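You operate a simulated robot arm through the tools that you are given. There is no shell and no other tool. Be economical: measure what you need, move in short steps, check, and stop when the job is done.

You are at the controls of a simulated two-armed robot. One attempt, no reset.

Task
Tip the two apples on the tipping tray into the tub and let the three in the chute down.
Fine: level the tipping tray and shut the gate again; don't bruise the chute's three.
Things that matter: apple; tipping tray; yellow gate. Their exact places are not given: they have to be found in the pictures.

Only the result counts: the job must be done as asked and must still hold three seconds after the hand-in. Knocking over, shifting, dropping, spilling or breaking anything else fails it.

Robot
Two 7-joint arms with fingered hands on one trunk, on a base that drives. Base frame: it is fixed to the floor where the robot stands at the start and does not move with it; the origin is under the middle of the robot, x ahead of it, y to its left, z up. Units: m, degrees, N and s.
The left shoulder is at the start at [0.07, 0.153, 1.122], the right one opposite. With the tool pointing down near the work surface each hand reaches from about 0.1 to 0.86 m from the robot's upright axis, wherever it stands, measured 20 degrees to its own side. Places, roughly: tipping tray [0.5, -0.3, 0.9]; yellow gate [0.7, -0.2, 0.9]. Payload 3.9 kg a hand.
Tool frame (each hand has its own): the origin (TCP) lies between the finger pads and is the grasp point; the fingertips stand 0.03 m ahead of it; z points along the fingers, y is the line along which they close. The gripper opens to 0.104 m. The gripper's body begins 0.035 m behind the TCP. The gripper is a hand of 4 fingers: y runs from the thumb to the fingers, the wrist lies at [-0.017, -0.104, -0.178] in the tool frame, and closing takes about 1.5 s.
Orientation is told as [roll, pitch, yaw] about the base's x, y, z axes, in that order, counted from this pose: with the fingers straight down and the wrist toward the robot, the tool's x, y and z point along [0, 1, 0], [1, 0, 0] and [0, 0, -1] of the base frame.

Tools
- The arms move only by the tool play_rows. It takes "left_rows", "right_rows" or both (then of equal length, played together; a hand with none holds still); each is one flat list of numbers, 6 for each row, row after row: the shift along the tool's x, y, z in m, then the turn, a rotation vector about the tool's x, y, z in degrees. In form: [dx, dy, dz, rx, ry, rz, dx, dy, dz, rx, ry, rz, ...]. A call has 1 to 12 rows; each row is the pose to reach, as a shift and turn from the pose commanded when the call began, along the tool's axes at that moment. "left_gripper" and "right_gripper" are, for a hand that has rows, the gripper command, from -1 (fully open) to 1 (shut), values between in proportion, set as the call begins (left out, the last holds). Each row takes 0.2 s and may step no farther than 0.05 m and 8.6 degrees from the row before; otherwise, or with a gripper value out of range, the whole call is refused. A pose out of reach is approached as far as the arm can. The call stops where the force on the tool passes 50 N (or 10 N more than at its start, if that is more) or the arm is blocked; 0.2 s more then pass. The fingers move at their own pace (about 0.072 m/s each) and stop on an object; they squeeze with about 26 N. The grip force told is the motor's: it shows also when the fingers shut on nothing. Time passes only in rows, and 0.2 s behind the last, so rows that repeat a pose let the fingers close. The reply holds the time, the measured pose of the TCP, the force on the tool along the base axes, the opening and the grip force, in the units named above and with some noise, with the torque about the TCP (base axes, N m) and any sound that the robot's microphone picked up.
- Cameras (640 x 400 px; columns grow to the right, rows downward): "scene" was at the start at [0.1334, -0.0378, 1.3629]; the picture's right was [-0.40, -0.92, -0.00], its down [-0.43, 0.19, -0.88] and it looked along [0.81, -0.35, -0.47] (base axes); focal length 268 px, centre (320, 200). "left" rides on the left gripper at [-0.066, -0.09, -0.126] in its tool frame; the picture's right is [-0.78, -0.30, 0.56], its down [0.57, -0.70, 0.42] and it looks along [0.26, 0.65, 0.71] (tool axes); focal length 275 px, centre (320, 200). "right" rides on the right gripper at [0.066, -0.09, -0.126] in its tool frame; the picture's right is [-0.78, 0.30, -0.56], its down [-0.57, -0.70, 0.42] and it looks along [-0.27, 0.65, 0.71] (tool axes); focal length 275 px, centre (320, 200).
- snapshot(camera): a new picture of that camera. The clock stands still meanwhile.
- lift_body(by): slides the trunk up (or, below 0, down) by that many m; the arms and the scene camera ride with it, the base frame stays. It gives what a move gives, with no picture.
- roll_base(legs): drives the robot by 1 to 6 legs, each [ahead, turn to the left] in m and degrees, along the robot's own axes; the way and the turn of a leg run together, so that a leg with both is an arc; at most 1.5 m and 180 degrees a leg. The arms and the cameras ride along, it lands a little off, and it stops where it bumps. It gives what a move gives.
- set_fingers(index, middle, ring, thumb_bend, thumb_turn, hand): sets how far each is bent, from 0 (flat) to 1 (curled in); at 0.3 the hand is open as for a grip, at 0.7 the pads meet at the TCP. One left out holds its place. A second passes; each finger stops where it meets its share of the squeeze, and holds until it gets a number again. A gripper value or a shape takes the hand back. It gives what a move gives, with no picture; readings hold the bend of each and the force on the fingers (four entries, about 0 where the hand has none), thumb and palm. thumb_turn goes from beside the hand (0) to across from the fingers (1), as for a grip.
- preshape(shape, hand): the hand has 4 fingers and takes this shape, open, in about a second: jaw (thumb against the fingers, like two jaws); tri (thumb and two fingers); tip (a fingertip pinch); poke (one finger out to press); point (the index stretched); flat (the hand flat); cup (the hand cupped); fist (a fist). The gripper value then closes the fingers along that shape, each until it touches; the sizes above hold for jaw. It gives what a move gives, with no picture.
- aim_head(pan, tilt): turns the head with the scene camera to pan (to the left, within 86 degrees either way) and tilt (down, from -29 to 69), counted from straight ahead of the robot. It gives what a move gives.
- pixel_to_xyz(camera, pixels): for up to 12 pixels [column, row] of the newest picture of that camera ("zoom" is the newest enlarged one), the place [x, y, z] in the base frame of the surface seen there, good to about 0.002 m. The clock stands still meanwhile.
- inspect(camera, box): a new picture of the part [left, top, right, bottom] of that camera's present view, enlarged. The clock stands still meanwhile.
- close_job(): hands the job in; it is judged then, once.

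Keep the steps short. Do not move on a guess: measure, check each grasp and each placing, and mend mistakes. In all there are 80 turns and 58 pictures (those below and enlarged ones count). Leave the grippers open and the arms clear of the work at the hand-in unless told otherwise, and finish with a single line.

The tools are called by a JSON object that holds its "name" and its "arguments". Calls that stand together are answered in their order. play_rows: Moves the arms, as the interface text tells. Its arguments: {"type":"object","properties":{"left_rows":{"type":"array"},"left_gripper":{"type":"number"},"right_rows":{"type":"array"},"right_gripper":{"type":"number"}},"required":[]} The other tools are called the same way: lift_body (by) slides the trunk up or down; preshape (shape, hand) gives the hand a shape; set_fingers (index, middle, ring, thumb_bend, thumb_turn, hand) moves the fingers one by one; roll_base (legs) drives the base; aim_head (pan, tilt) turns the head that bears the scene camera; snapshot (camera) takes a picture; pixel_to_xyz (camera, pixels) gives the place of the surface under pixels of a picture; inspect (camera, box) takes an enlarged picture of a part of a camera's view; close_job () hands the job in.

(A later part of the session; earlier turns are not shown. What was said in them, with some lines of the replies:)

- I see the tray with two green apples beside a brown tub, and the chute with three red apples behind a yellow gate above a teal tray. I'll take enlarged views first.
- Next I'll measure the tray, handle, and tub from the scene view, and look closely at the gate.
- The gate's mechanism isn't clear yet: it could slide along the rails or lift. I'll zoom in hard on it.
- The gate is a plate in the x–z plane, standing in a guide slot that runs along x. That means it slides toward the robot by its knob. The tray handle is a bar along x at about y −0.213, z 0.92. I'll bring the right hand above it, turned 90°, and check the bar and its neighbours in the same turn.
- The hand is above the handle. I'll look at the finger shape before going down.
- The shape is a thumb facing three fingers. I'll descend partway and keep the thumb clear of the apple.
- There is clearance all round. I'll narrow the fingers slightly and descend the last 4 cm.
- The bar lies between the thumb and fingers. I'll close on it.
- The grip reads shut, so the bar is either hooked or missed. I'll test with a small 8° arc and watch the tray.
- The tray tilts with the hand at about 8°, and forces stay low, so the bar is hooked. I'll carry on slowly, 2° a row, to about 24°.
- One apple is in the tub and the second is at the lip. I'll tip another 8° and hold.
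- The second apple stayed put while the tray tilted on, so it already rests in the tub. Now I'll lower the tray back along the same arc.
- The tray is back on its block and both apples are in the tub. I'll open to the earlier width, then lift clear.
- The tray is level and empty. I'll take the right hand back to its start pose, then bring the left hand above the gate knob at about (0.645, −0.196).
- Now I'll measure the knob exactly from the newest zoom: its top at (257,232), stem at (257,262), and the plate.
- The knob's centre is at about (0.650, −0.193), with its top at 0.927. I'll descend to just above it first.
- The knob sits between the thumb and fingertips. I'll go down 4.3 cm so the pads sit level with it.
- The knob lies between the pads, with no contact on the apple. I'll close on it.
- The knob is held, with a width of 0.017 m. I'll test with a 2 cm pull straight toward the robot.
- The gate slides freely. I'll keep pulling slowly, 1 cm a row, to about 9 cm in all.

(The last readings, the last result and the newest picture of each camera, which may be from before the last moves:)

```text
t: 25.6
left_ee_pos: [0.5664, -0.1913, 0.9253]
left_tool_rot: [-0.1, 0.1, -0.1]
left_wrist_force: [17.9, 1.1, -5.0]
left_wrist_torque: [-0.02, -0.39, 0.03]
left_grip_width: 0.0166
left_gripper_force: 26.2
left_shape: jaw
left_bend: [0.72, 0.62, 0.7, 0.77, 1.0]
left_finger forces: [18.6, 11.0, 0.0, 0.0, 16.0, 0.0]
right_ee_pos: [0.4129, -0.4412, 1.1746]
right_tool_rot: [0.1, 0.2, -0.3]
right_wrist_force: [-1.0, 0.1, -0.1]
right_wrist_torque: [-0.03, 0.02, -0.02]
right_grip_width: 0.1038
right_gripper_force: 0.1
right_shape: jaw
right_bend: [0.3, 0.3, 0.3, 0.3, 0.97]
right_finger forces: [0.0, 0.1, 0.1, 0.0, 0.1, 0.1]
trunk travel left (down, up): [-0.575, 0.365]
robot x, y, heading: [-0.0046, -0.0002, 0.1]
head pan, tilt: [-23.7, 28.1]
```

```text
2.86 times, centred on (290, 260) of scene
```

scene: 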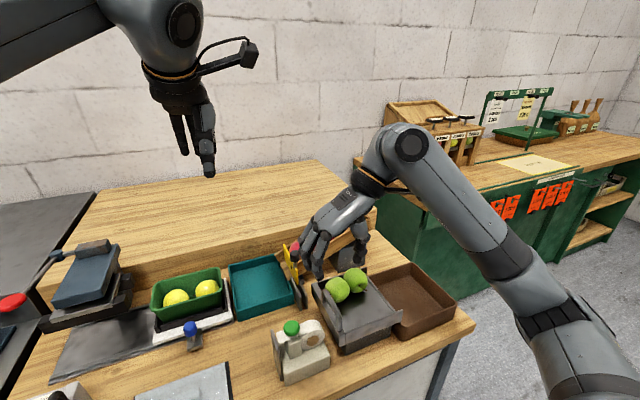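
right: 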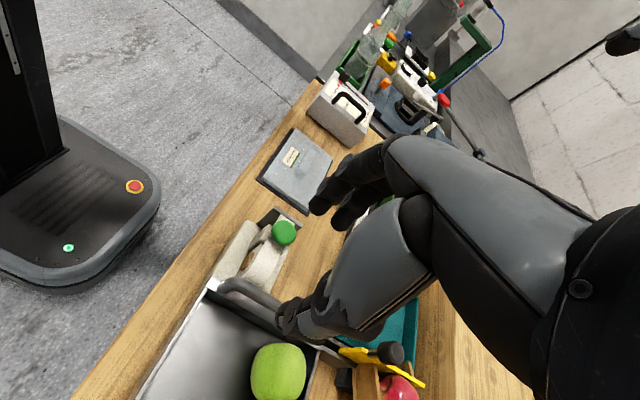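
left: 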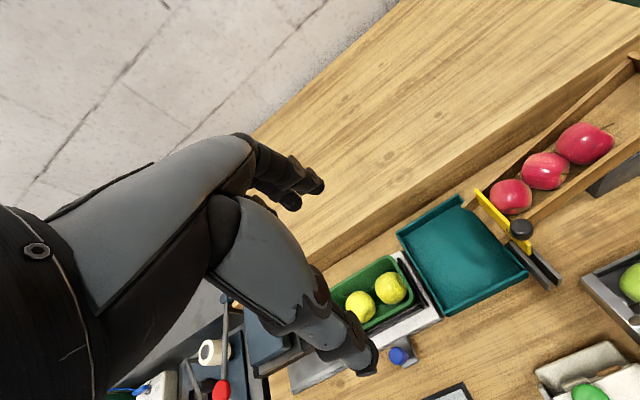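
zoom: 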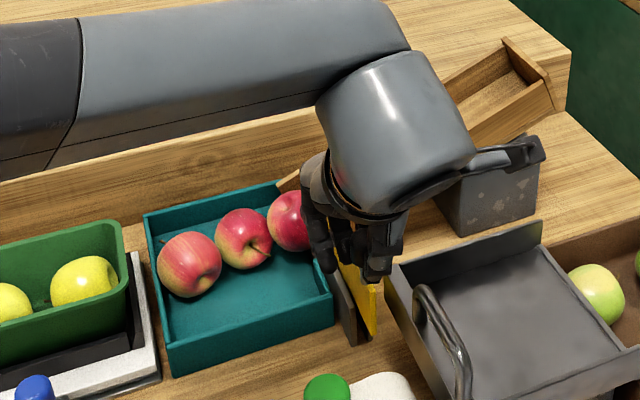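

The gate is at its stop and all three apples are down. The third sits close to the mouth, so I'll check that it clears the gate's path before shutting.

{"name": "snapshot", "arguments": {"camera": "left"}}

{"name": "inspect", "arguments": {"camera": "scene", "box": [240, 220, 320, 290]}}

{"name": "pixel_to_xyz", "arguments": {"camera": "zoom", "pixels": [[296, 140], [300, 110], [305, 170], [280, 150], [290, 190], [190, 150], [60, 190]]}}

```text
25 pictures are left
```

left: 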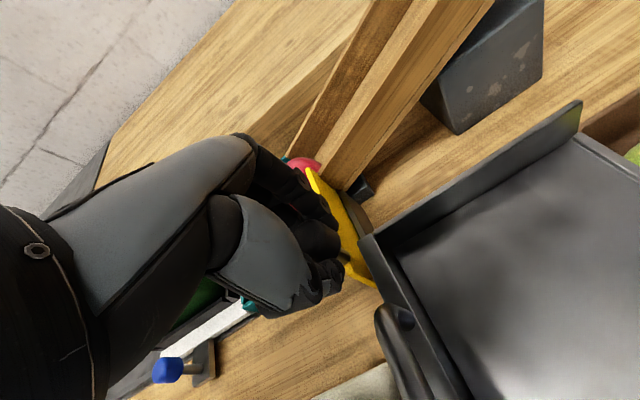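

```text
5.71 times, centred on (280, 255) of scene
```

zoom: 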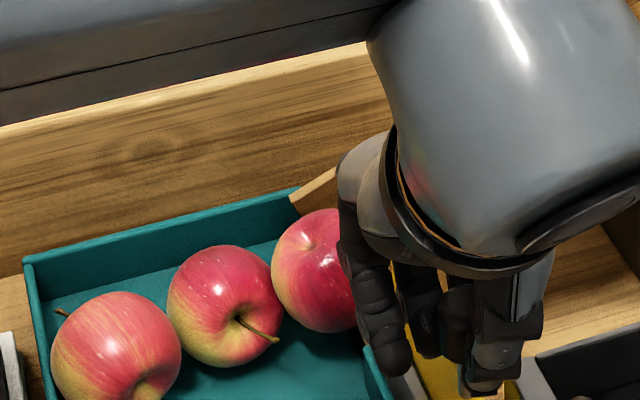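

```text
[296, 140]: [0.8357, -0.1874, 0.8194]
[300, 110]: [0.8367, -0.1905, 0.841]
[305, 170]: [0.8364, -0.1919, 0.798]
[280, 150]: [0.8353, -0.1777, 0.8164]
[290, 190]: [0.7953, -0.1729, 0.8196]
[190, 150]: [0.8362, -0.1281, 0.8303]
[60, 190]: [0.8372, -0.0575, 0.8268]
```

{"name": "pixel_to_xyz", "arguments": {"camera": "zoom", "pixels": [[315, 265], [275, 275], [330, 215], [335, 320], [225, 305], [115, 345], [318, 180], [375, 370], [353, 310]]}}

```text
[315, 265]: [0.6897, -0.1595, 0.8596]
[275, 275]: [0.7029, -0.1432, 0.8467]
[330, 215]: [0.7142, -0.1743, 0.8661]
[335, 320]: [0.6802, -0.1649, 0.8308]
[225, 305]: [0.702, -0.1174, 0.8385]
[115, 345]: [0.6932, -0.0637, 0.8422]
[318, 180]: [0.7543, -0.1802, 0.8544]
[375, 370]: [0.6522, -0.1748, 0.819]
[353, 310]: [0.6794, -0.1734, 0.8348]
```

Apple 3 sits higher than the other two (z ≈ 0.84 against 0.815) and its back may overlap the gate plane at y ≈ −0.195. Shutting now could pinch it. I'll let go of the knob, lift the hand, and look from above.

{"name": "play_rows", "arguments": {"left_rows": [0, 0.002, 0, 0, 0, 0, 0, 0.002, 0, 0, 0, 0, 0, 0.002, 0, 0, 0, 0, 0, 0.002, 0, 0, 0, 0, 0, 0.002, -0.04, 0, 0, 0, 0, 0.002, -0.08, 0, 0, 0, 0, 0.002, -0.12, 0, 0, 0, 0.04, 0.002, -0.16, 0, 0, 0, 0.07, 0.002, -0.19, 0, 0, 0, 0.1, 0.002, -0.22, 0, 0, 0, 0.13, 0.002, -0.25, 0, 0, 0, 0.13, 0.002, -0.25, 0, 0, 0], "left_gripper": -0.1}}

{"name": "snapshot", "arguments": {"camera": "left"}}

{"name": "inspect", "arguments": {"camera": "scene", "box": [220, 200, 340, 320]}}

```text
refused: row 8 steps farther than a row can; nothing moved
```

```text
23 pictures are left
```

left: 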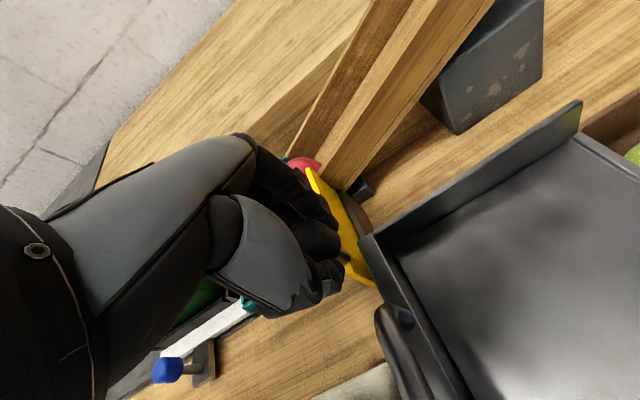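

```text
3.33 times, centred on (280, 260) of scene
```

zoom: 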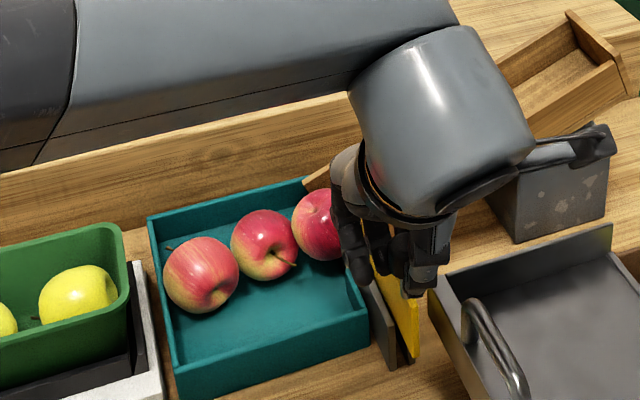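

That step was too long and was refused. I'll resend it with shorter steps.

{"name": "play_rows", "arguments": {"left_rows": [0, 0.002, 0, 0, 0, 0, 0, 0.002, 0, 0, 0, 0, 0, 0.002, 0, 0, 0, 0, 0, 0.002, 0, 0, 0, 0, 0, 0.002, -0.03, 0, 0, 0, 0, 0.002, -0.07, 0, 0, 0, 0, 0.002, -0.11, 0, 0, 0, 0.03, 0.002, -0.14, 0, 0, 0, 0.06, 0.002, -0.17, 0, 0, 0, 0.09, 0.002, -0.2, 0, 0, 0, 0.12, 0.002, -0.23, 0, 0, 0, 0.12, 0.002, -0.23, 0, 0, 0], "left_gripper": -0.1}}

{"name": "inspect", "arguments": {"camera": "left", "box": [280, 60, 640, 330]}}

{"name": "inspect", "arguments": {"camera": "scene", "box": [220, 200, 340, 320]}}

```text
t: 28.2
left_ee_pos: [0.5648, -0.0742, 1.1588]
left_tool_rot: [0.0, -0.1, -0.4]
left_wrist_force: [0.4, -0.1, 0.2]
left_wrist_torque: [0.01, 0.04, -0.02]
left_grip_width: 0.0572
left_gripper_force: 0.1
left_shape: jaw
left_bend: [0.73, 0.43, 0.39, 0.66, 0.99]
left_finger forces: [0.0, 0.1, 0.1, 0.0, 0.0, 0.1]
right_ee_pos: [0.4096, -0.4423, 1.1759]
right_tool_rot: [0.0, 0.0, -0.4]
right_wrist_force: [0.7, 0.2, -0.1]
right_wrist_torque: [0.04, -0.03, 0.0]
right_grip_width: 0.1038
right_gripper_force: 0.1
right_shape: jaw
right_bend: [0.3, 0.3, 0.3, 0.3, 0.97]
right_finger forces: [0.0, 0.1, 0.0, 0.0, 0.1, 0.0]
trunk travel left (down, up): [-0.575, 0.365]
robot x, y, heading: [-0.0007, -0.0018, -0.4]
head pan, tilt: [-23.7, 28.1]
```

```text
1.48 times, centred on (460, 195) of left
```

zoom: 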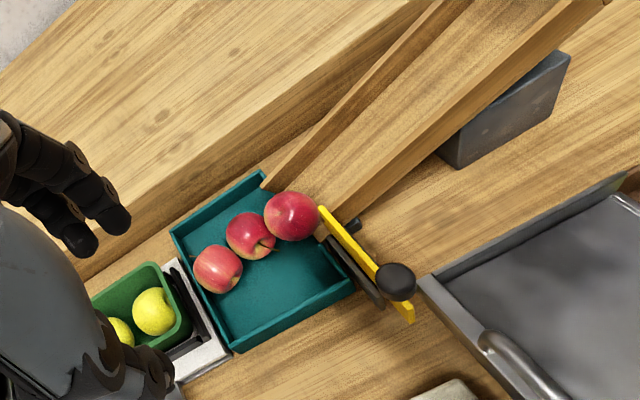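

```text
3.33 times, centred on (280, 260) of scene
```

zoom: 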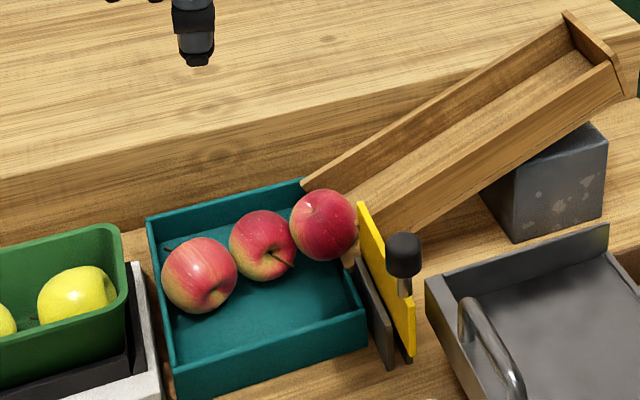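

Apple 3 leans on apple 2 and hangs on the chute lip, right beside the gate's edge. I'll measure it and the tray.

{"name": "pixel_to_xyz", "arguments": {"camera": "zoom", "pixels": [[325, 225], [355, 225], [350, 205], [325, 193], [300, 245], [335, 257], [264, 245], [200, 275], [360, 205], [364, 210], [250, 340], [370, 225]]}}

{"name": "inspect", "arguments": {"camera": "left", "box": [370, 160, 550, 280]}}

{"name": "pixel_to_xyz", "arguments": {"camera": "zoom", "pixels": [[340, 110], [375, 110], [385, 130], [300, 110], [245, 170], [170, 240], [387, 170], [390, 155], [80, 225], [190, 380], [100, 230], [350, 60]]}}

```text
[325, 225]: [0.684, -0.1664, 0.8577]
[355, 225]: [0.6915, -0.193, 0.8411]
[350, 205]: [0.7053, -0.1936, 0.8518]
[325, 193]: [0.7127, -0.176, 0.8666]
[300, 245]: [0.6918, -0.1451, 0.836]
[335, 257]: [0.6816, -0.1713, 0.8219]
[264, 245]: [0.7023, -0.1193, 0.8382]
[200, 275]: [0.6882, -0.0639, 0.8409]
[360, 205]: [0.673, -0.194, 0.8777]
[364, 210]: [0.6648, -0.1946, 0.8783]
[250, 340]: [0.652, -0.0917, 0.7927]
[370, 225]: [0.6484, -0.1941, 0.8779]
```

```text
3.33 times, centred on (460, 220) of left
```

zoom: 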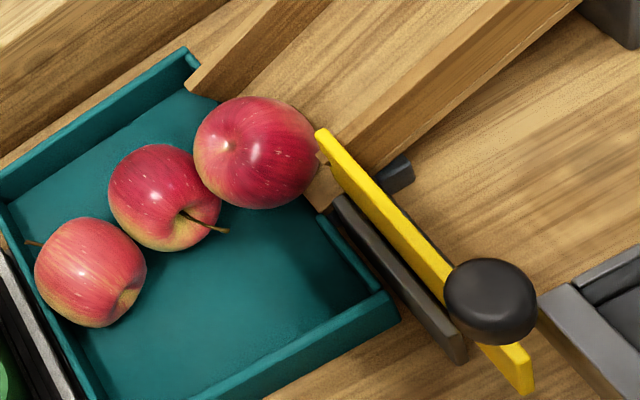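

```text
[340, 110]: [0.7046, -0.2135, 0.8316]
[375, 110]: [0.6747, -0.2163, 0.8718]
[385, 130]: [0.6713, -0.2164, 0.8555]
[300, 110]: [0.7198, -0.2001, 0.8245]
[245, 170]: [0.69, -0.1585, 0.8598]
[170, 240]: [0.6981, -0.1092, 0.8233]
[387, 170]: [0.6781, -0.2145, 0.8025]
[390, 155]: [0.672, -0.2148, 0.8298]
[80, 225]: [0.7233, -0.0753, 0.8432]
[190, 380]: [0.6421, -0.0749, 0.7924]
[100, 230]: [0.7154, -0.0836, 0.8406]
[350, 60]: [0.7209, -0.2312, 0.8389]
```

Apple 3's back edge reaches y ≈ −0.199, which is in the gate's plane. The three are jammed in a row against the tray's left wall, so I'll nudge apple 1 gently toward the robot. That should let the row settle and apple 3 drop in. First I'll form a poke finger and see where its tip is.

{"name": "preshape", "arguments": {"hand": "left", "shape": "poke"}}

{"name": "snapshot", "arguments": {"camera": "left"}}

{"name": "snapshot", "arguments": {"camera": "scene"}}

```text
t: 29.1
left_ee_pos: [0.5653, -0.0728, 1.1578]
left_tool_rot: [0.0, 0.0, -0.3]
left_wrist_force: [-1.6, -0.9, -0.3]
left_wrist_torque: [-0.01, -0.02, 0.02]
left_grip_width: 0.0
left_gripper_force: 0.0
left_shape: poke
left_bend: [0.7, 0.7, 0.99, 1.0, 1.0]
left_finger forces: [0.0, 0.0, 0.0, 0.0, 0.0, 0.0]
right_ee_pos: [0.4088, -0.4413, 1.177]
right_tool_rot: [0.1, 0.1, -0.3]
right_wrist_force: [-0.7, 0.2, 0.5]
right_wrist_torque: [0.02, 0.0, -0.01]
right_grip_width: 0.1038
right_gripper_force: 0.0
right_shape: jaw
right_bend: [0.3, 0.3, 0.3, 0.3, 0.97]
right_finger forces: [0.1, 0.0, 0.0, 0.0, 0.0, 0.1]
trunk travel left (down, up): [-0.575, 0.365]
robot x, y, heading: [-0.0023, -0.001, 0.1]
head pan, tilt: [-23.7, 28.1]
```

```text
18 pictures are left
```

left: 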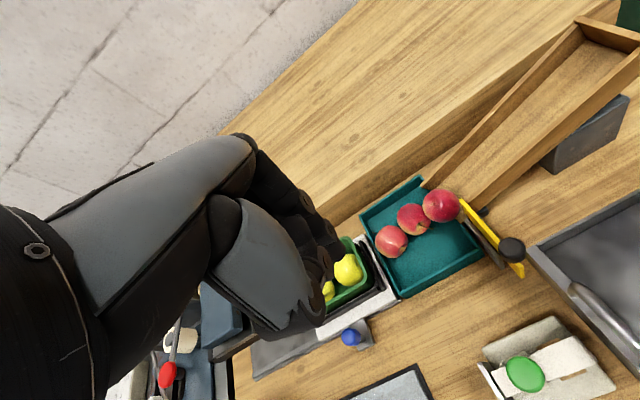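

```text
17 pictures are left
```

scene: 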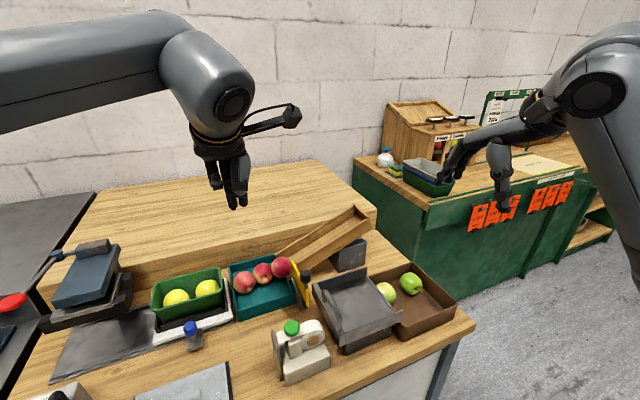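

{"name": "inspect", "arguments": {"camera": "scene", "box": [190, 120, 290, 220]}}

{"name": "pixel_to_xyz", "arguments": {"camera": "scene", "pixels": [[232, 203], [243, 203], [216, 185], [243, 185]]}}

{"name": "pixel_to_xyz", "arguments": {"camera": "left", "pixels": [[362, 232], [390, 203], [418, 182], [421, 180], [400, 293], [395, 285], [391, 242], [410, 218], [374, 228]]}}

```text
4.00 times, centred on (240, 170) of scene
```

zoom: 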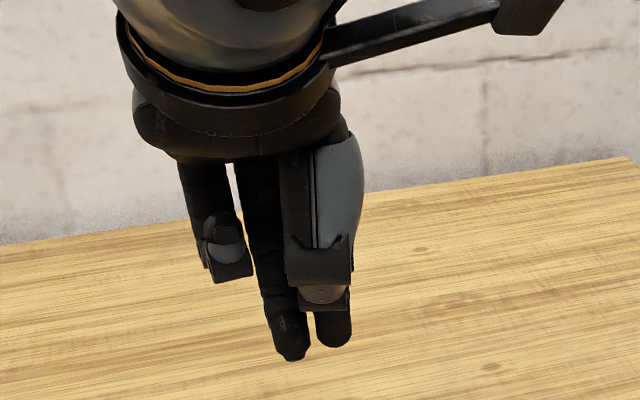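

```text
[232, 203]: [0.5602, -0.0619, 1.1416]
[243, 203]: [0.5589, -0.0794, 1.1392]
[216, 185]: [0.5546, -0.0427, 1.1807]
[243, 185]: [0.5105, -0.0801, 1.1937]
```

```text
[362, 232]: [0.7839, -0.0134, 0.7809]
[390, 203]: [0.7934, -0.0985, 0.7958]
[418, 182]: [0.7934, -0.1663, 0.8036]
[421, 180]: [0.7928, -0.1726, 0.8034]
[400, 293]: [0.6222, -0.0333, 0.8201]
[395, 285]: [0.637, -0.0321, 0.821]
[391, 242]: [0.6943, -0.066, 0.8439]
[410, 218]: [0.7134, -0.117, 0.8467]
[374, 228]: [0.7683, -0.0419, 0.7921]
```

The index and middle fingertips end together about 0.028 m below the TCP. I'll go over the far side of apple 1, to (0.762, −0.060), and down to just above it.

{"name": "play_rows", "arguments": {"left_rows": [0.003, 0.04, 0, 0, 0, 0, 0.006, 0.08, 0, 0, 0, 0, 0.009, 0.12, 0, 0, 0, 0, 0.013, 0.16, 0, 0, 0, 0, 0.013, 0.197, 0, 0, 0, 0, 0.013, 0.197, 0.045, 0, 0, 0, 0.013, 0.197, 0.09, 0, 0, 0, 0.013, 0.197, 0.135, 0, 0, 0, 0.013, 0.197, 0.18, 0, 0, 0, 0.013, 0.197, 0.215, 0, 0, 0, 0.013, 0.197, 0.245, 0, 0, 0, 0.013, 0.197, 0.245, 0, 0, 0]}}

{"name": "inspect", "arguments": {"camera": "scene", "box": [200, 190, 320, 310]}}

{"name": "snapshot", "arguments": {"camera": "left"}}

```text
t: 31.7
left_ee_pos: [0.7632, -0.0593, 0.9137]
left_tool_rot: [0.0, 0.0, -0.3]
left_wrist_force: [-0.6, -1.3, -0.2]
left_wrist_torque: [0.0, 0.01, 0.02]
left_grip_width: 0.0002
left_gripper_force: 0.0
left_shape: poke
left_bend: [0.7, 0.7, 0.99, 1.0, 1.0]
left_finger forces: [0.1, 0.0, 0.1, 0.0, 0.0, 0.1]
left hand out of reach, approached as far as the arm can: row 5, 6
right_ee_pos: [0.4084, -0.4409, 1.1771]
right_tool_rot: [0.0, 0.0, -0.4]
right_wrist_force: [0.4, -0.3, 0.6]
right_wrist_torque: [-0.02, -0.01, -0.02]
right_grip_width: 0.1035
right_gripper_force: 0.0
right_shape: jaw
right_bend: [0.3, 0.3, 0.3, 0.3, 0.97]
right_finger forces: [0.1, 0.0, 0.0, 0.0, 0.0, 0.0]
trunk travel left (down, up): [-0.575, 0.365]
robot x, y, heading: [0.0013, 0.0001, 0.2]
head pan, tilt: [-23.7, 28.1]
```

```text
3.33 times, centred on (260, 250) of scene
```

zoom: 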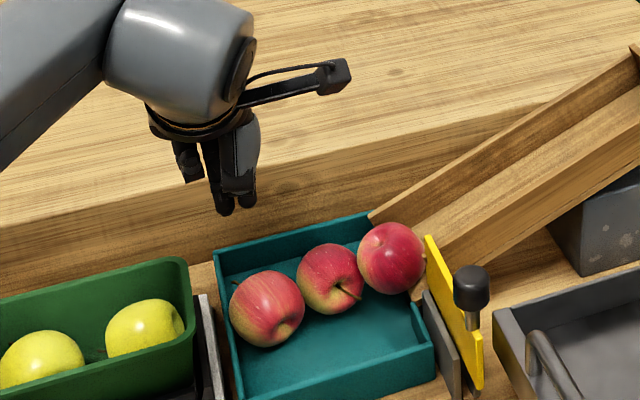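

```text
14 pictures are left
```

left: 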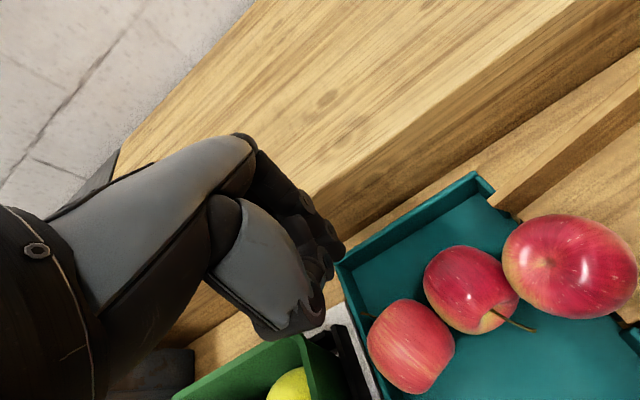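

I'll check the gap between apple 1 and the tray's far wall before going in.

{"name": "pixel_to_xyz", "arguments": {"camera": "left", "pixels": [[410, 305], [410, 320], [372, 340], [440, 325], [342, 262], [360, 250], [372, 300], [400, 270], [355, 275], [465, 252], [408, 345]]}}

{"name": "pixel_to_xyz", "arguments": {"camera": "zoom", "pixels": [[267, 275], [220, 245], [220, 255], [222, 195], [248, 200], [230, 290], [240, 180], [200, 140], [300, 200]]}}

```text
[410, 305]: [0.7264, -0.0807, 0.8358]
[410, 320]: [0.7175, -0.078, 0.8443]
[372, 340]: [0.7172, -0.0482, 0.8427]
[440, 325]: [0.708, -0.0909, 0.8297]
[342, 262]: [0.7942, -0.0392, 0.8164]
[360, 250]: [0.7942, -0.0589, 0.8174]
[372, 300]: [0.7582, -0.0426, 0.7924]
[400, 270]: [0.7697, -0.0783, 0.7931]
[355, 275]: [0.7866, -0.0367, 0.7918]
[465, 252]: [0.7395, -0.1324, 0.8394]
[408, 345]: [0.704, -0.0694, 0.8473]
```

```text
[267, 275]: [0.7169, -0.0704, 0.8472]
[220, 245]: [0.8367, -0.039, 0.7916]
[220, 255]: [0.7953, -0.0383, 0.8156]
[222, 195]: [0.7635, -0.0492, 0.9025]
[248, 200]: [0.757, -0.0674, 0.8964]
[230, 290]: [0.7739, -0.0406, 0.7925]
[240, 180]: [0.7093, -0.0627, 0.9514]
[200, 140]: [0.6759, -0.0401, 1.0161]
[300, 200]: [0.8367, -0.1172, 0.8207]
```

Apple 1's far edge is at x ≈ 0.74 and the wall at 0.788, so the fingers (0.757–0.775) fit. I'll shift 8 mm right and descend.

{"name": "play_rows", "arguments": {"left_rows": [-0.008, 0, 0, 0, 0, 0, -0.008, 0.001, 0.02, 0, 0, 0, -0.008, 0.001, 0.04, 0, 0, 0, -0.008, 0.001, 0.062, 0, 0, 0, -0.008, 0.001, 0.062, 0, 0, 0]}}

{"name": "inspect", "arguments": {"camera": "scene", "box": [200, 190, 320, 310]}}

```text
t: 32.9
left_ee_pos: [0.759, -0.0664, 0.8494]
left_tool_rot: [0.0, 0.0, -0.3]
left_wrist_force: [0.5, 1.2, -0.4]
left_wrist_torque: [0.04, -0.01, 0.0]
left_grip_width: 0.0
left_gripper_force: 0.0
left_shape: poke
left_bend: [0.7, 0.7, 0.99, 1.0, 1.0]
left_finger forces: [0.0, 0.0, 0.0, 0.0, 0.0, 0.0]
left hand out of reach, approached as far as the arm can: row 4, 5
right_ee_pos: [0.4103, -0.4402, 1.1756]
right_tool_rot: [0.0, 0.0, -0.3]
right_wrist_force: [-0.8, -0.2, -0.1]
right_wrist_torque: [0.03, 0.0, 0.03]
right_grip_width: 0.1033
right_gripper_force: 0.0
right_shape: jaw
right_bend: [0.3, 0.3, 0.3, 0.3, 0.97]
right_finger forces: [0.0, 0.0, 0.0, 0.0, 0.0, 0.0]
trunk travel left (down, up): [-0.575, 0.365]
robot x, y, heading: [0.0038, 0.0004, -0.0]
head pan, tilt: [-23.7, 28.1]
```

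```text
3.33 times, centred on (260, 250) of scene
```

zoom: 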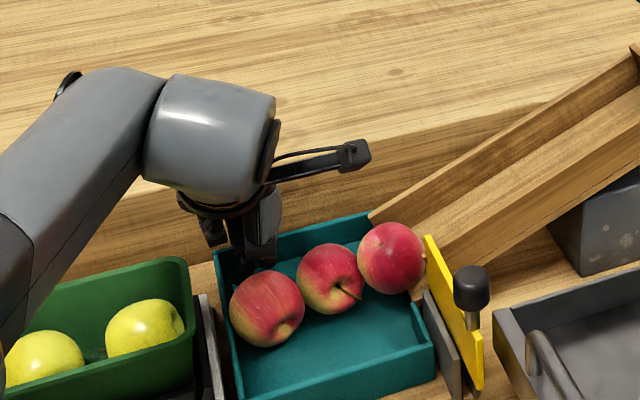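

The fingers are behind apple 1 without contact. I'll draw it slowly toward the robot at 2 cm/s.

{"name": "play_rows", "arguments": {"left_rows": [0, -0.004, 0, 0, 0, 0, 0, -0.008, 0, 0, 0, 0, 0, -0.012, 0, 0, 0, 0, 0, -0.016, 0, 0, 0, 0, 0, -0.02, 0, 0, 0, 0, 0, -0.024, 0, 0, 0, 0, 0, -0.028, 0, 0, 0, 0, 0, -0.032, 0, 0, 0, 0, 0, -0.036, 0, 0, 0, 0, 0, -0.04, 0, 0, 0, 0]}}

{"name": "inspect", "arguments": {"camera": "scene", "box": [200, 190, 320, 310]}}

```text
t: 35.1
left_ee_pos: [0.722, -0.0694, 0.852]
left_tool_rot: [-0.2, -0.5, -0.4]
left_wrist_force: [20.0, -7.8, 22.2]
left_wrist_torque: [-0.15, -0.43, 0.07]
left_grip_width: 0.0002
left_gripper_force: 0.2
left_shape: poke
left_bend: [0.7, 0.7, 0.99, 1.0, 1.0]
left_finger forces: [19.3, 9.5, 0.0, 0.0, 0.0, 0.0]
right_ee_pos: [0.4088, -0.4424, 1.1771]
right_tool_rot: [0.1, 0.0, -0.4]
right_wrist_force: [-1.0, 0.3, -0.2]
right_wrist_torque: [-0.04, 0.02, 0.0]
right_grip_width: 0.1037
right_gripper_force: 0.1
right_shape: jaw
right_bend: [0.3, 0.3, 0.3, 0.3, 0.97]
right_finger forces: [0.0, 0.0, 0.1, 0.0, 0.0, 0.1]
trunk travel left (down, up): [-0.575, 0.365]
robot x, y, heading: [0.0007, 0.0021, 0.3]
head pan, tilt: [-23.7, 28.1]
```

```text
3.33 times, centred on (260, 250) of scene
```

zoom: 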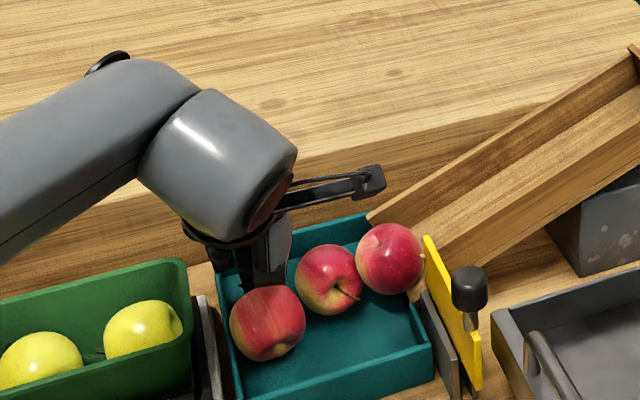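

The force rose to about 30 N, so the tips are riding on the apple's upper slope. I'll back off straight away and look again.

{"name": "play_rows", "arguments": {"left_rows": [0, 0.012, 0, 0, 0, 0, 0, 0.03, 0, 0, 0, 0, 0, 0.03, 0, 0, 0, 0]}}

{"name": "snapshot", "arguments": {"camera": "left"}}

{"name": "inspect", "arguments": {"camera": "scene", "box": [200, 190, 320, 310]}}

{"name": "pixel_to_xyz", "arguments": {"camera": "zoom", "pixels": [[267, 290], [267, 320], [330, 270], [390, 255], [390, 225], [415, 245], [430, 240], [420, 270], [240, 320], [300, 320], [267, 355]]}}

```text
t: 35.9
left_ee_pos: [0.751, -0.0683, 0.8486]
left_tool_rot: [0.0, -0.1, -0.4]
left_wrist_force: [0.4, -0.3, 0.5]
left_wrist_torque: [-0.04, 0.01, 0.0]
left_grip_width: 0.0
left_gripper_force: 0.1
left_shape: poke
left_bend: [0.7, 0.7, 0.99, 1.0, 1.0]
left_finger forces: [0.0, 0.1, 0.1, 0.0, 0.0, 0.1]
right_ee_pos: [0.4091, -0.4416, 1.1752]
right_tool_rot: [0.0, 0.0, -0.3]
right_wrist_force: [0.6, 0.1, 0.4]
right_wrist_torque: [-0.01, 0.03, -0.03]
right_grip_width: 0.1034
right_gripper_force: 0.1
right_shape: jaw
right_bend: [0.3, 0.3, 0.3, 0.3, 0.97]
right_finger forces: [0.1, 0.0, 0.1, 0.1, 0.1, 0.0]
trunk travel left (down, up): [-0.575, 0.365]
robot x, y, heading: [0.0002, 0.0035, 0.0]
head pan, tilt: [-23.7, 28.1]
```

```text
11 pictures are left
```

left: 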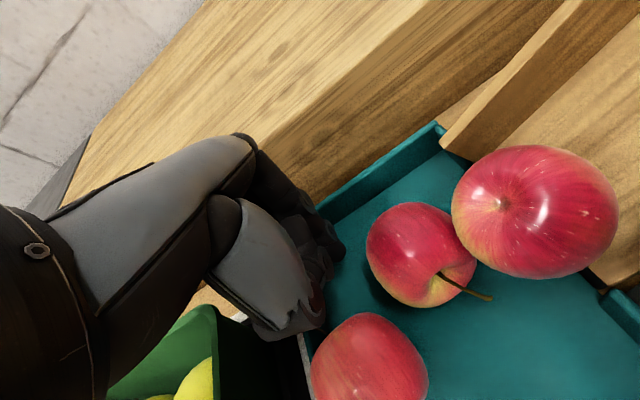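

```text
3.33 times, centred on (260, 250) of scene
```

zoom: 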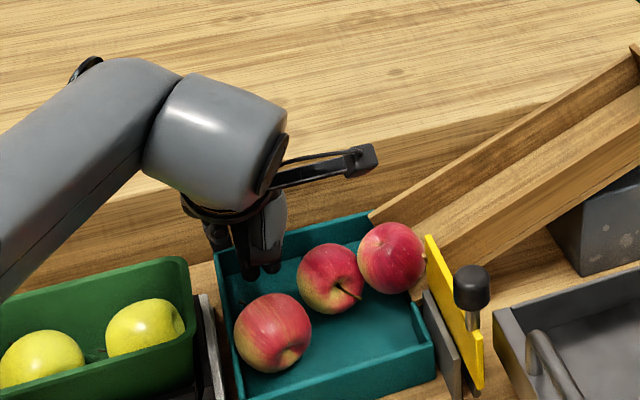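

```text
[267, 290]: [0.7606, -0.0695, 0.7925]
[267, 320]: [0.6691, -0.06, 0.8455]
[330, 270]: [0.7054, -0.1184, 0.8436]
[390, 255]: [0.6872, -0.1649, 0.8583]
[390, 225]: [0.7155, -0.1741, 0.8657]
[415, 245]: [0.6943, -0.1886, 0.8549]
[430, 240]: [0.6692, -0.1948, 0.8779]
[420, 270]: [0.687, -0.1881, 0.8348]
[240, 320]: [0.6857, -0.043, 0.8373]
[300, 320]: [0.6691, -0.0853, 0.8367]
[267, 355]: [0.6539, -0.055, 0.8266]
```

Apple 1 moved clear, but apples 2 and 3 stayed put: 3 still hangs on the lip and overlaps the gate plane. Side pushing jams because of friction, so I'll roll the apples by stroking their tops lightly instead. First I'll lift and move above apple 2, whose top is at about (0.723, −0.123, 0.849).

{"name": "play_rows", "arguments": {"left_rows": [0, 0, -0.04, 0, 0, 0, 0, 0, -0.08, 0, 0, 0, -0.027, -0.018, -0.08, 0, 0, 0, -0.0535, -0.036, -0.08, 0, 0, 0, -0.0535, -0.036, -0.06, 0, 0, 0, -0.0535, -0.036, -0.037, 0, 0, 0, -0.0535, -0.036, -0.037, 0, 0, 0]}}

{"name": "snapshot", "arguments": {"camera": "scene"}}

{"name": "pixel_to_xyz", "arguments": {"camera": "scene", "pixels": [[262, 262], [281, 265], [241, 284], [272, 262], [266, 262], [257, 262]]}}

```text
t: 37.5
left_ee_pos: [0.7145, -0.1212, 0.8868]
left_tool_rot: [-0.1, 0.0, -0.2]
left_wrist_force: [-0.1, 0.2, -0.3]
left_wrist_torque: [0.0, -0.01, 0.02]
left_grip_width: 0.0
left_gripper_force: 0.1
left_shape: poke
left_bend: [0.7, 0.7, 0.99, 1.0, 1.0]
left_finger forces: [0.0, 0.0, 0.0, 0.0, 0.0, 0.0]
right_ee_pos: [0.4089, -0.4406, 1.1763]
right_tool_rot: [0.0, 0.1, -0.3]
right_wrist_force: [-0.2, -1.1, 0.1]
right_wrist_torque: [-0.02, 0.02, -0.01]
right_grip_width: 0.1035
right_gripper_force: 0.1
right_shape: jaw
right_bend: [0.3, 0.3, 0.3, 0.3, 0.97]
right_finger forces: [0.0, 0.0, 0.1, 0.0, 0.1, 0.0]
trunk travel left (down, up): [-0.575, 0.365]
robot x, y, heading: [0.0018, -0.0002, 0.1]
head pan, tilt: [-23.7, 28.1]
```

```text
9 pictures are left
```

scene: 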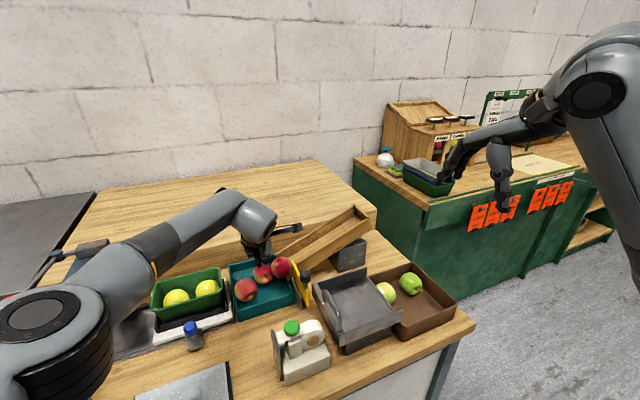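

```text
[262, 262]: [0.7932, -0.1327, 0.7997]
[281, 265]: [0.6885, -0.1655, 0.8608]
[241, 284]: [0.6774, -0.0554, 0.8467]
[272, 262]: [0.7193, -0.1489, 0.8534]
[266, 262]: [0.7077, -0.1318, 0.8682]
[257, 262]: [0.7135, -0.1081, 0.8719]
```

The fingertips hover over apple 2. I'll lower them 8 mm and feel for contact.

{"name": "play_rows", "arguments": {"left_rows": [0, 0, 0.004, 0, 0, 0, 0, 0, 0.008, 0, 0, 0, 0, 0, 0.008, 0, 0, 0]}}

```text
t: 38.3
left_ee_pos: [0.7141, -0.1213, 0.8792]
left_tool_rot: [0.0, 0.0, -0.4]
left_wrist_force: [0.8, 0.4, -0.1]
left_wrist_torque: [0.02, -0.01, 0.0]
left_grip_width: 0.0001
left_gripper_force: 0.0
left_shape: poke
left_bend: [0.7, 0.7, 0.99, 1.0, 1.0]
left_finger forces: [0.0, 0.1, 0.0, 0.1, 0.1, 0.0]
right_ee_pos: [0.4086, -0.441, 1.1755]
right_tool_rot: [0.0, 0.0, -0.2]
right_wrist_force: [0.6, 0.3, -0.1]
right_wrist_torque: [0.02, 0.01, 0.01]
right_grip_width: 0.1036
right_gripper_force: 0.2
right_shape: jaw
right_bend: [0.3, 0.3, 0.3, 0.3, 0.97]
right_finger forces: [0.1, 0.0, 0.0, 0.1, 0.0, 0.1]
trunk travel left (down, up): [-0.575, 0.365]
robot x, y, heading: [-0.0007, -0.001, 0.1]
head pan, tilt: [-23.7, 28.1]
```

{"name": "play_rows", "arguments": {"left_rows": [0, 0, 0.002, 0, 0, 0, 0, 0, 0.003, 0, 0, 0, 0, 0, 0.003, 0, 0, 0]}}

```text
t: 39.1
left_ee_pos: [0.7132, -0.1214, 0.8759]
left_tool_rot: [-0.1, -0.2, -0.5]
left_wrist_force: [0.4, -1.4, 6.4]
left_wrist_torque: [0.01, -0.02, 0.01]
left_grip_width: 0.0001
left_gripper_force: 0.2
left_shape: poke
left_bend: [0.7, 0.7, 0.99, 1.0, 1.0]
left_finger forces: [5.5, 0.0, 0.0, 0.0, 0.0, 0.0]
right_ee_pos: [0.4083, -0.4416, 1.1769]
right_tool_rot: [0.0, 0.0, -0.3]
right_wrist_force: [-1.0, -0.5, -0.3]
right_wrist_torque: [0.0, -0.01, 0.0]
right_grip_width: 0.1036
right_gripper_force: 0.0
right_shape: jaw
right_bend: [0.3, 0.3, 0.3, 0.3, 0.97]
right_finger forces: [0.1, 0.0, 0.0, 0.0, 0.0, 0.1]
trunk travel left (down, up): [-0.575, 0.365]
robot x, y, heading: [-0.001, 0.0003, -0.3]
head pan, tilt: [-23.7, 28.1]
```

Light contact: 6 N on the index. I'll stroke toward +y and +x to roll apple 2 away from apple 3, then lift.

{"name": "play_rows", "arguments": {"left_rows": [0.005, 0.003, -0.001, 0, 0, 0, 0.01, 0.006, -0.001, 0, 0, 0, 0.015, 0.009, -0.001, 0, 0, 0, 0.02, 0.012, -0.001, 0, 0, 0, 0.025, 0.015, -0.001, 0, 0, 0, 0.03, 0.018, -0.001, 0, 0, 0, 0.03, 0.018, -0.02, 0, 0, 0, 0.03, 0.018, -0.05, 0, 0, 0, 0.03, 0.018, -0.05, 0, 0, 0]}}

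{"name": "inspect", "arguments": {"camera": "scene", "box": [200, 190, 320, 310]}}

```text
t: 41.1
left_ee_pos: [0.7304, -0.0894, 0.9259]
left_tool_rot: [0.0, 0.2, -0.4]
left_wrist_force: [0.5, 1.1, -0.9]
left_wrist_torque: [0.02, 0.02, -0.01]
left_grip_width: 0.0
left_gripper_force: 0.0
left_shape: poke
left_bend: [0.7, 0.7, 0.99, 1.0, 1.0]
left_finger forces: [0.0, 0.1, 0.0, 0.1, 0.0, 0.0]
right_ee_pos: [0.4102, -0.4414, 1.1759]
right_tool_rot: [0.0, 0.1, -0.4]
right_wrist_force: [0.6, -1.0, 0.8]
right_wrist_torque: [0.0, 0.02, -0.05]
right_grip_width: 0.1037
right_gripper_force: 0.0
right_shape: jaw
right_bend: [0.3, 0.3, 0.3, 0.3, 0.97]
right_finger forces: [0.0, 0.0, 0.0, 0.1, 0.0, 0.0]
trunk travel left (down, up): [-0.575, 0.365]
robot x, y, heading: [0.0005, 0.0048, -0.1]
head pan, tilt: [-23.7, 28.1]
```

```text
3.33 times, centred on (260, 250) of scene
```

zoom: 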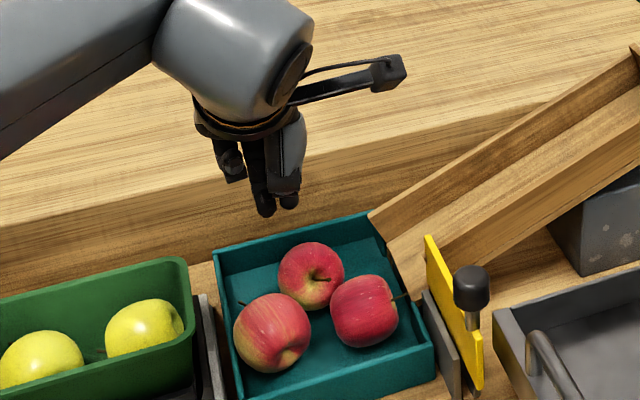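

Apple 3 has dropped onto the tray floor. I'll check that it's clear of the gate plane and find the knob.

{"name": "pixel_to_xyz", "arguments": {"camera": "zoom", "pixels": [[363, 300], [395, 315], [405, 296], [390, 295], [310, 265], [270, 320], [471, 268], [471, 285], [462, 285], [485, 285], [428, 240]]}}

```text
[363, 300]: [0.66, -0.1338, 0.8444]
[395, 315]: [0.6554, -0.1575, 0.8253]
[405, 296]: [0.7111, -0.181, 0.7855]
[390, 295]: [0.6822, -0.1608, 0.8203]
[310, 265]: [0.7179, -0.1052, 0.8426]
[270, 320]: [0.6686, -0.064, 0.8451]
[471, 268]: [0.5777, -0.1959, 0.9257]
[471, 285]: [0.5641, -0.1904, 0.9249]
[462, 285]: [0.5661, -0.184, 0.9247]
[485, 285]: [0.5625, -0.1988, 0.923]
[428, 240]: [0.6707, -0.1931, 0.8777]
```

All clear: apple 3's edge is at y ≈ −0.168. The knob is now at (0.573, −0.193). I'll lift, go above the knob, and return to the jaw shape.

{"name": "play_rows", "arguments": {"left_rows": [0, 0, -0.045, 0, 0, 0, 0, 0, -0.09, 0, 0, 0, 0, 0, -0.12, 0, 0, 0, -0.02, -0.03, -0.12, 0, 0, 0, -0.04, -0.06, -0.12, 0, 0, 0, -0.06, -0.09, -0.12, 0, 0, 0, -0.08, -0.12, -0.12, 0, 0, 0, -0.103, -0.156, -0.12, 0, 0, 0, -0.103, -0.156, -0.12, 0, 0, 0]}}

{"name": "preshape", "arguments": {"hand": "left", "shape": "jaw"}}

{"name": "play_rows", "arguments": {"left_rows": [0, 0, 0, 0, 0, 0, 0, 0, 0, 0, 0, 0, 0, 0, 0, 0, 0, 0, 0, 0, 0, 0, 0, 0], "left_gripper": -0.05}}

```text
t: 43.1
left_ee_pos: [0.5744, -0.193, 1.0425]
left_tool_rot: [0.0, 0.0, -0.3]
left_wrist_force: [0.4, 0.0, 0.5]
left_wrist_torque: [-0.02, 0.03, 0.02]
left_grip_width: 0.0
left_gripper_force: 0.0
left_shape: poke
left_bend: [0.7, 0.7, 0.99, 1.0, 1.0]
left_finger forces: [0.0, 0.1, 0.0, 0.1, 0.1, 0.0]
right_ee_pos: [0.4096, -0.4403, 1.1754]
right_tool_rot: [0.0, 0.0, -0.3]
right_wrist_force: [1.1, 0.3, 0.4]
right_wrist_torque: [-0.01, 0.04, -0.02]
right_grip_width: 0.1038
right_gripper_force: 0.0
right_shape: jaw
right_bend: [0.3, 0.3, 0.3, 0.3, 0.97]
right_finger forces: [0.0, 0.0, 0.0, 0.0, 0.0, 0.0]
trunk travel left (down, up): [-0.575, 0.365]
robot x, y, heading: [0.0015, -0.0003, 0.2]
head pan, tilt: [-23.7, 28.1]
```

```text
t: 44.0
left_ee_pos: [0.574, -0.1936, 1.0422]
left_tool_rot: [-0.1, -0.1, -0.4]
left_wrist_force: [-0.1, 0.2, 0.3]
left_wrist_torque: [0.01, 0.07, 0.03]
left_grip_width: 0.1039
left_gripper_force: 0.0
left_shape: jaw
left_bend: [0.3, 0.3, 0.3, 0.3, 0.97]
left_finger forces: [0.0, 0.0, 0.1, 0.0, 0.0, 0.1]
right_ee_pos: [0.4086, -0.4413, 1.1766]
right_tool_rot: [0.0, 0.0, -0.3]
right_wrist_force: [-0.5, 0.0, 0.0]
right_wrist_torque: [-0.01, 0.02, -0.01]
right_grip_width: 0.104
right_gripper_force: 0.0
right_shape: jaw
right_bend: [0.3, 0.3, 0.3, 0.3, 0.97]
right_finger forces: [0.0, 0.0, 0.0, 0.0, 0.1, 0.1]
trunk travel left (down, up): [-0.575, 0.365]
robot x, y, heading: [-0.0004, 0.003, -0.0]
head pan, tilt: [-23.7, 28.1]
```

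```text
t: 45.0
left_ee_pos: [0.5747, -0.1938, 1.0433]
left_tool_rot: [0.0, 0.0, -0.3]
left_wrist_force: [0.0, -0.2, -0.3]
left_wrist_torque: [0.01, 0.01, 0.01]
left_grip_width: 0.0554
left_gripper_force: 0.1
left_shape: jaw
left_bend: [0.74, 0.43, 0.4, 0.67, 0.99]
left_finger forces: [0.0, 0.0, 0.0, 0.0, 0.0, 0.0]
right_ee_pos: [0.4089, -0.4412, 1.176]
right_tool_rot: [0.0, 0.0, -0.2]
right_wrist_force: [0.7, -0.1, 0.9]
right_wrist_torque: [-0.01, 0.01, 0.01]
right_grip_width: 0.1038
right_gripper_force: 0.0
right_shape: jaw
right_bend: [0.3, 0.3, 0.3, 0.3, 0.97]
right_finger forces: [0.0, 0.0, 0.0, 0.0, 0.1, 0.0]
trunk travel left (down, up): [-0.575, 0.365]
robot x, y, heading: [0.0007, 0.0009, 0.1]
head pan, tilt: [-23.7, 28.1]
```

The hand is over the knob with the same geometry as the first grasp. I'll descend to z 0.926 and close.

{"name": "play_rows", "arguments": {"left_rows": [0.001, 0, 0.04, 0, 0, 0, 0.001, 0, 0.075, 0, 0, 0, 0.001, 0, 0.1, 0, 0, 0, 0.001, 0, 0.117, 0, 0, 0, 0.001, 0, 0.117, 0, 0, 0]}}

{"name": "play_rows", "arguments": {"left_rows": [0, 0, 0, 0, 0, 0, 0, 0, 0, 0, 0, 0, 0, 0, 0, 0, 0, 0, 0, 0, 0, 0, 0, 0, 0, 0, 0, 0, 0, 0, 0, 0, 0, 0, 0, 0], "left_gripper": 1}}

```text
t: 46.2
left_ee_pos: [0.5729, -0.1902, 0.9287]
left_tool_rot: [0.0, 0.0, -0.4]
left_wrist_force: [-0.3, 0.1, 0.0]
left_wrist_torque: [0.01, -0.01, 0.0]
left_grip_width: 0.0551
left_gripper_force: 0.0
left_shape: jaw
left_bend: [0.74, 0.43, 0.4, 0.67, 0.99]
left_finger forces: [0.0, 0.1, 0.0, 0.0, 0.1, 0.1]
right_ee_pos: [0.4087, -0.4415, 1.1764]
right_tool_rot: [0.0, 0.1, -0.3]
right_wrist_force: [0.5, 0.0, 0.9]
right_wrist_torque: [0.01, 0.02, 0.01]
right_grip_width: 0.1035
right_gripper_force: 0.0
right_shape: jaw
right_bend: [0.3, 0.3, 0.3, 0.3, 0.97]
right_finger forces: [0.0, 0.0, 0.1, 0.0, 0.0, 0.0]
trunk travel left (down, up): [-0.575, 0.365]
robot x, y, heading: [0.0016, -0.002, 0.0]
head pan, tilt: [-23.7, 28.1]
```

```text
t: 47.6
left_ee_pos: [0.5733, -0.1913, 0.9297]
left_tool_rot: [-0.1, 0.0, -0.4]
left_wrist_force: [0.9, 0.3, -2.2]
left_wrist_torque: [-0.03, -0.06, -0.05]
left_grip_width: 0.017
left_gripper_force: 25.7
left_shape: jaw
left_bend: [0.73, 0.64, 0.69, 0.74, 1.0]
left_finger forces: [14.2, 7.5, 0.1, 0.0, 21.5, 0.0]
right_ee_pos: [0.4085, -0.4414, 1.1759]
right_tool_rot: [0.2, 0.0, -0.2]
right_wrist_force: [-0.6, -1.1, 0.1]
right_wrist_torque: [0.0, -0.04, -0.01]
right_grip_width: 0.1036
right_gripper_force: 0.0
right_shape: jaw
right_bend: [0.3, 0.3, 0.3, 0.3, 0.97]
right_finger forces: [0.0, 0.1, 0.0, 0.0, 0.1, 0.0]
trunk travel left (down, up): [-0.575, 0.365]
robot x, y, heading: [-0.0016, 0.0009, -0.0]
head pan, tilt: [-23.7, 28.1]
```

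The knob is held. I'll push it +x by 7.6 cm, then check the force before the last bit.

{"name": "play_rows", "arguments": {"left_rows": [0, 0.01, 0, 0, 0, 0, 0, 0.02, 0, 0, 0, 0, 0, 0.03, 0, 0, 0, 0, 0, 0.04, 0, 0, 0, 0, 0, 0.05, 0, 0, 0, 0, 0, 0.06, 0, 0, 0, 0, 0, 0.07, 0, 0, 0, 0, 0, 0.076, 0, 0, 0, 0, 0, 0.076, 0, 0, 0, 0]}}

```text
t: 49.6
left_ee_pos: [0.6508, -0.1927, 0.9284]
left_tool_rot: [0.0, 0.0, -0.3]
left_wrist_force: [-3.7, 5.4, -2.8]
left_wrist_torque: [0.07, 0.01, 0.03]
left_grip_width: 0.0174
left_gripper_force: 26.0
left_shape: jaw
left_bend: [0.73, 0.64, 0.69, 0.74, 1.0]
left_finger forces: [13.0, 9.4, 0.0, 0.1, 23.8, 0.1]
right_ee_pos: [0.4092, -0.4401, 1.1764]
right_tool_rot: [0.0, 0.0, -0.3]
right_wrist_force: [-0.1, 0.3, -0.1]
right_wrist_torque: [-0.02, 0.03, 0.02]
right_grip_width: 0.1036
right_gripper_force: 0.1
right_shape: jaw
right_bend: [0.3, 0.3, 0.3, 0.3, 0.97]
right_finger forces: [0.1, 0.0, 0.1, 0.0, 0.0, 0.0]
trunk travel left (down, up): [-0.575, 0.365]
robot x, y, heading: [0.0008, -0.0011, -0.2]
head pan, tilt: [-23.7, 28.1]
```

A few millimetres more, until the stop pushes back.

{"name": "play_rows", "arguments": {"left_rows": [0, 0.004, 0, 0, 0, 0, 0, 0.008, 0, 0, 0, 0, 0, 0.008, 0, 0, 0, 0]}}

{"name": "inspect", "arguments": {"camera": "scene", "box": [220, 200, 340, 320]}}

```text
t: 50.4
left_ee_pos: [0.6565, -0.1925, 0.9289]
left_tool_rot: [-0.1, 0.0, -0.5]
left_wrist_force: [-20.1, 8.7, -7.3]
left_wrist_torque: [0.15, 0.46, 0.05]
left_grip_width: 0.0165
left_gripper_force: 26.1
left_shape: jaw
left_bend: [0.73, 0.67, 0.69, 0.73, 1.0]
left_finger forces: [7.3, 7.0, 0.0, 0.0, 30.7, 0.0]
right_ee_pos: [0.4058, -0.4397, 1.1782]
right_tool_rot: [0.0, -0.1, -0.4]
right_wrist_force: [-0.3, 0.4, 0.2]
right_wrist_torque: [-0.02, 0.0, 0.03]
right_grip_width: 0.1036
right_gripper_force: 0.0
right_shape: jaw
right_bend: [0.3, 0.3, 0.3, 0.3, 0.97]
right_finger forces: [0.1, 0.0, 0.0, 0.1, 0.0, 0.0]
trunk travel left (down, up): [-0.575, 0.365]
robot x, y, heading: [-0.0028, 0.0029, -0.2]
head pan, tilt: [-23.7, 28.1]
```

```text
3.33 times, centred on (280, 260) of scene
```

zoom: 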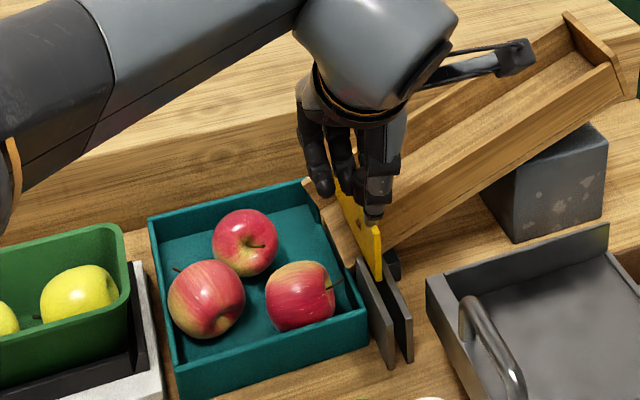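

The gate is shut against its stop at 20 N. I'll ease the load, release, lift straight up, and move clear.

{"name": "play_rows", "arguments": {"left_rows": [0, -0.004, 0, 0, 0, 0, 0, -0.004, 0, 0, 0, 0, 0, -0.004, 0, 0, 0, 0, 0, -0.004, 0, 0, 0, 0, 0, -0.004, -0.03, 0, 0, 0, 0, -0.004, -0.07, 0, 0, 0, 0, -0.004, -0.11, 0, 0, 0, 0.03, -0.014, -0.145, 0, 0, 0, 0.06, -0.024, -0.18, 0, 0, 0, 0.09, -0.034, -0.215, 0, 0, 0, 0.12, -0.044, -0.25, 0, 0, 0, 0.155, -0.044, -0.28, 0, 0, 0], "left_gripper": -0.1}}

{"name": "play_rows", "arguments": {"left_rows": [0, 0, 0, 0, 0, 0, 0, 0, 0, 0, 0, 0, 0, 0, 0, 0, 0, 0], "left_gripper": -1}}

{"name": "inspect", "arguments": {"camera": "scene", "box": [200, 180, 480, 360]}}

{"name": "inspect", "arguments": {"camera": "scene", "box": [220, 210, 340, 320]}}

{"name": "pixel_to_xyz", "arguments": {"camera": "zoom", "pixels": [[375, 180], [345, 165], [385, 170], [270, 300], [380, 250]]}}

```text
t: 53.0
left_ee_pos: [0.6173, -0.0359, 1.2072]
left_tool_rot: [-0.2, 0.0, -0.3]
left_wrist_force: [0.3, -1.0, -0.6]
left_wrist_torque: [0.0, -0.01, 0.0]
left_grip_width: 0.0569
left_gripper_force: 0.0
left_shape: jaw
left_bend: [0.73, 0.42, 0.39, 0.66, 0.99]
left_finger forces: [0.0, 0.1, 0.0, 0.0, 0.0, 0.0]
right_ee_pos: [0.4089, -0.4385, 1.1767]
right_tool_rot: [-0.2, 0.0, -0.3]
right_wrist_force: [0.4, -0.1, 0.0]
right_wrist_torque: [0.0, 0.0, 0.01]
right_grip_width: 0.1037
right_gripper_force: 0.0
right_shape: jaw
right_bend: [0.3, 0.3, 0.3, 0.3, 0.97]
right_finger forces: [0.0, 0.0, 0.0, 0.1, 0.0, 0.0]
trunk travel left (down, up): [-0.575, 0.365]
robot x, y, heading: [0.0001, 0.0013, -0.0]
head pan, tilt: [-23.7, 28.1]
```

```text
t: 53.8
left_ee_pos: [0.6177, -0.0389, 1.2065]
left_tool_rot: [0.0, -0.1, -0.4]
left_wrist_force: [-0.8, -0.7, 0.8]
left_wrist_torque: [0.03, -0.06, 0.0]
left_grip_width: 0.1035
left_gripper_force: 0.0
left_shape: jaw
left_bend: [0.3, 0.3, 0.3, 0.3, 0.97]
left_finger forces: [0.0, 0.1, 0.0, 0.0, 0.1, 0.0]
right_ee_pos: [0.4092, -0.4416, 1.1764]
right_tool_rot: [0.1, 0.0, -0.3]
right_wrist_force: [0.7, -0.3, 0.3]
right_wrist_torque: [-0.01, 0.01, 0.0]
right_grip_width: 0.1035
right_gripper_force: 0.1
right_shape: jaw
right_bend: [0.3, 0.3, 0.3, 0.3, 0.97]
right_finger forces: [0.0, 0.0, 0.1, 0.0, 0.0, 0.1]
trunk travel left (down, up): [-0.575, 0.365]
robot x, y, heading: [0.0015, -0.0011, -0.1]
head pan, tilt: [-23.7, 28.1]
```

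```text
2.22 times, centred on (340, 270) of scene
```

zoom: 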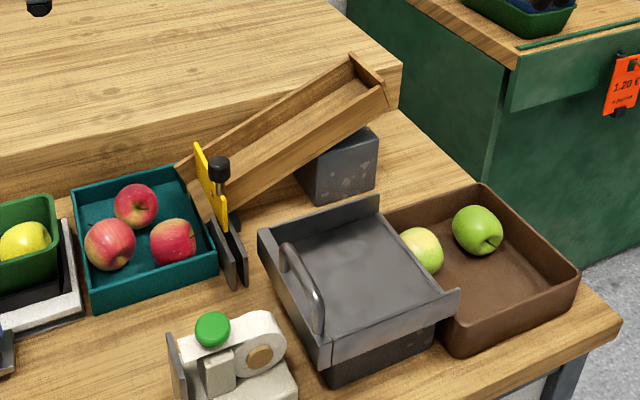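

```text
3.64 times, centred on (280, 265) of scene
```

zoom: 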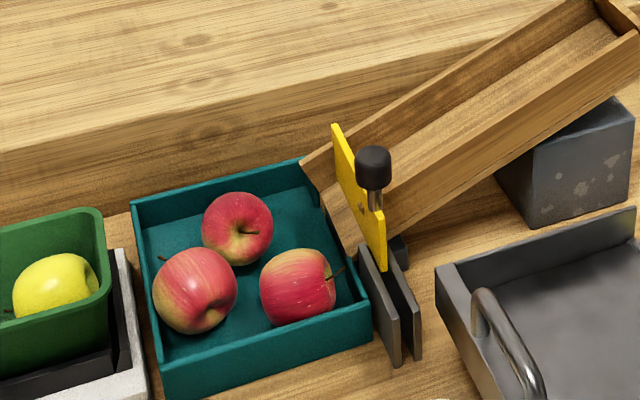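

```text
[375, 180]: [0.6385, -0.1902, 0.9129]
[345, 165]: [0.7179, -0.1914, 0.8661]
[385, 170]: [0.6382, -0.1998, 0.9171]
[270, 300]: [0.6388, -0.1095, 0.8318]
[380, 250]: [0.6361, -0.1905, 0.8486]
```

The gate is back in its first place (edge x 0.636), the tray is level, two apples are in the tub and three in the teal tray, and both hands are open and clear. I'm handing in.

{"name": "close_job", "arguments": {}}

```text
The job is handed in.
```

The two green apples are in the tub, the three red ones are down in the teal tray, the tipping tray is level and the gate is shut; the one doubt is bruising, since I pressed one red apple with up to about 30 N while freeing a jam.
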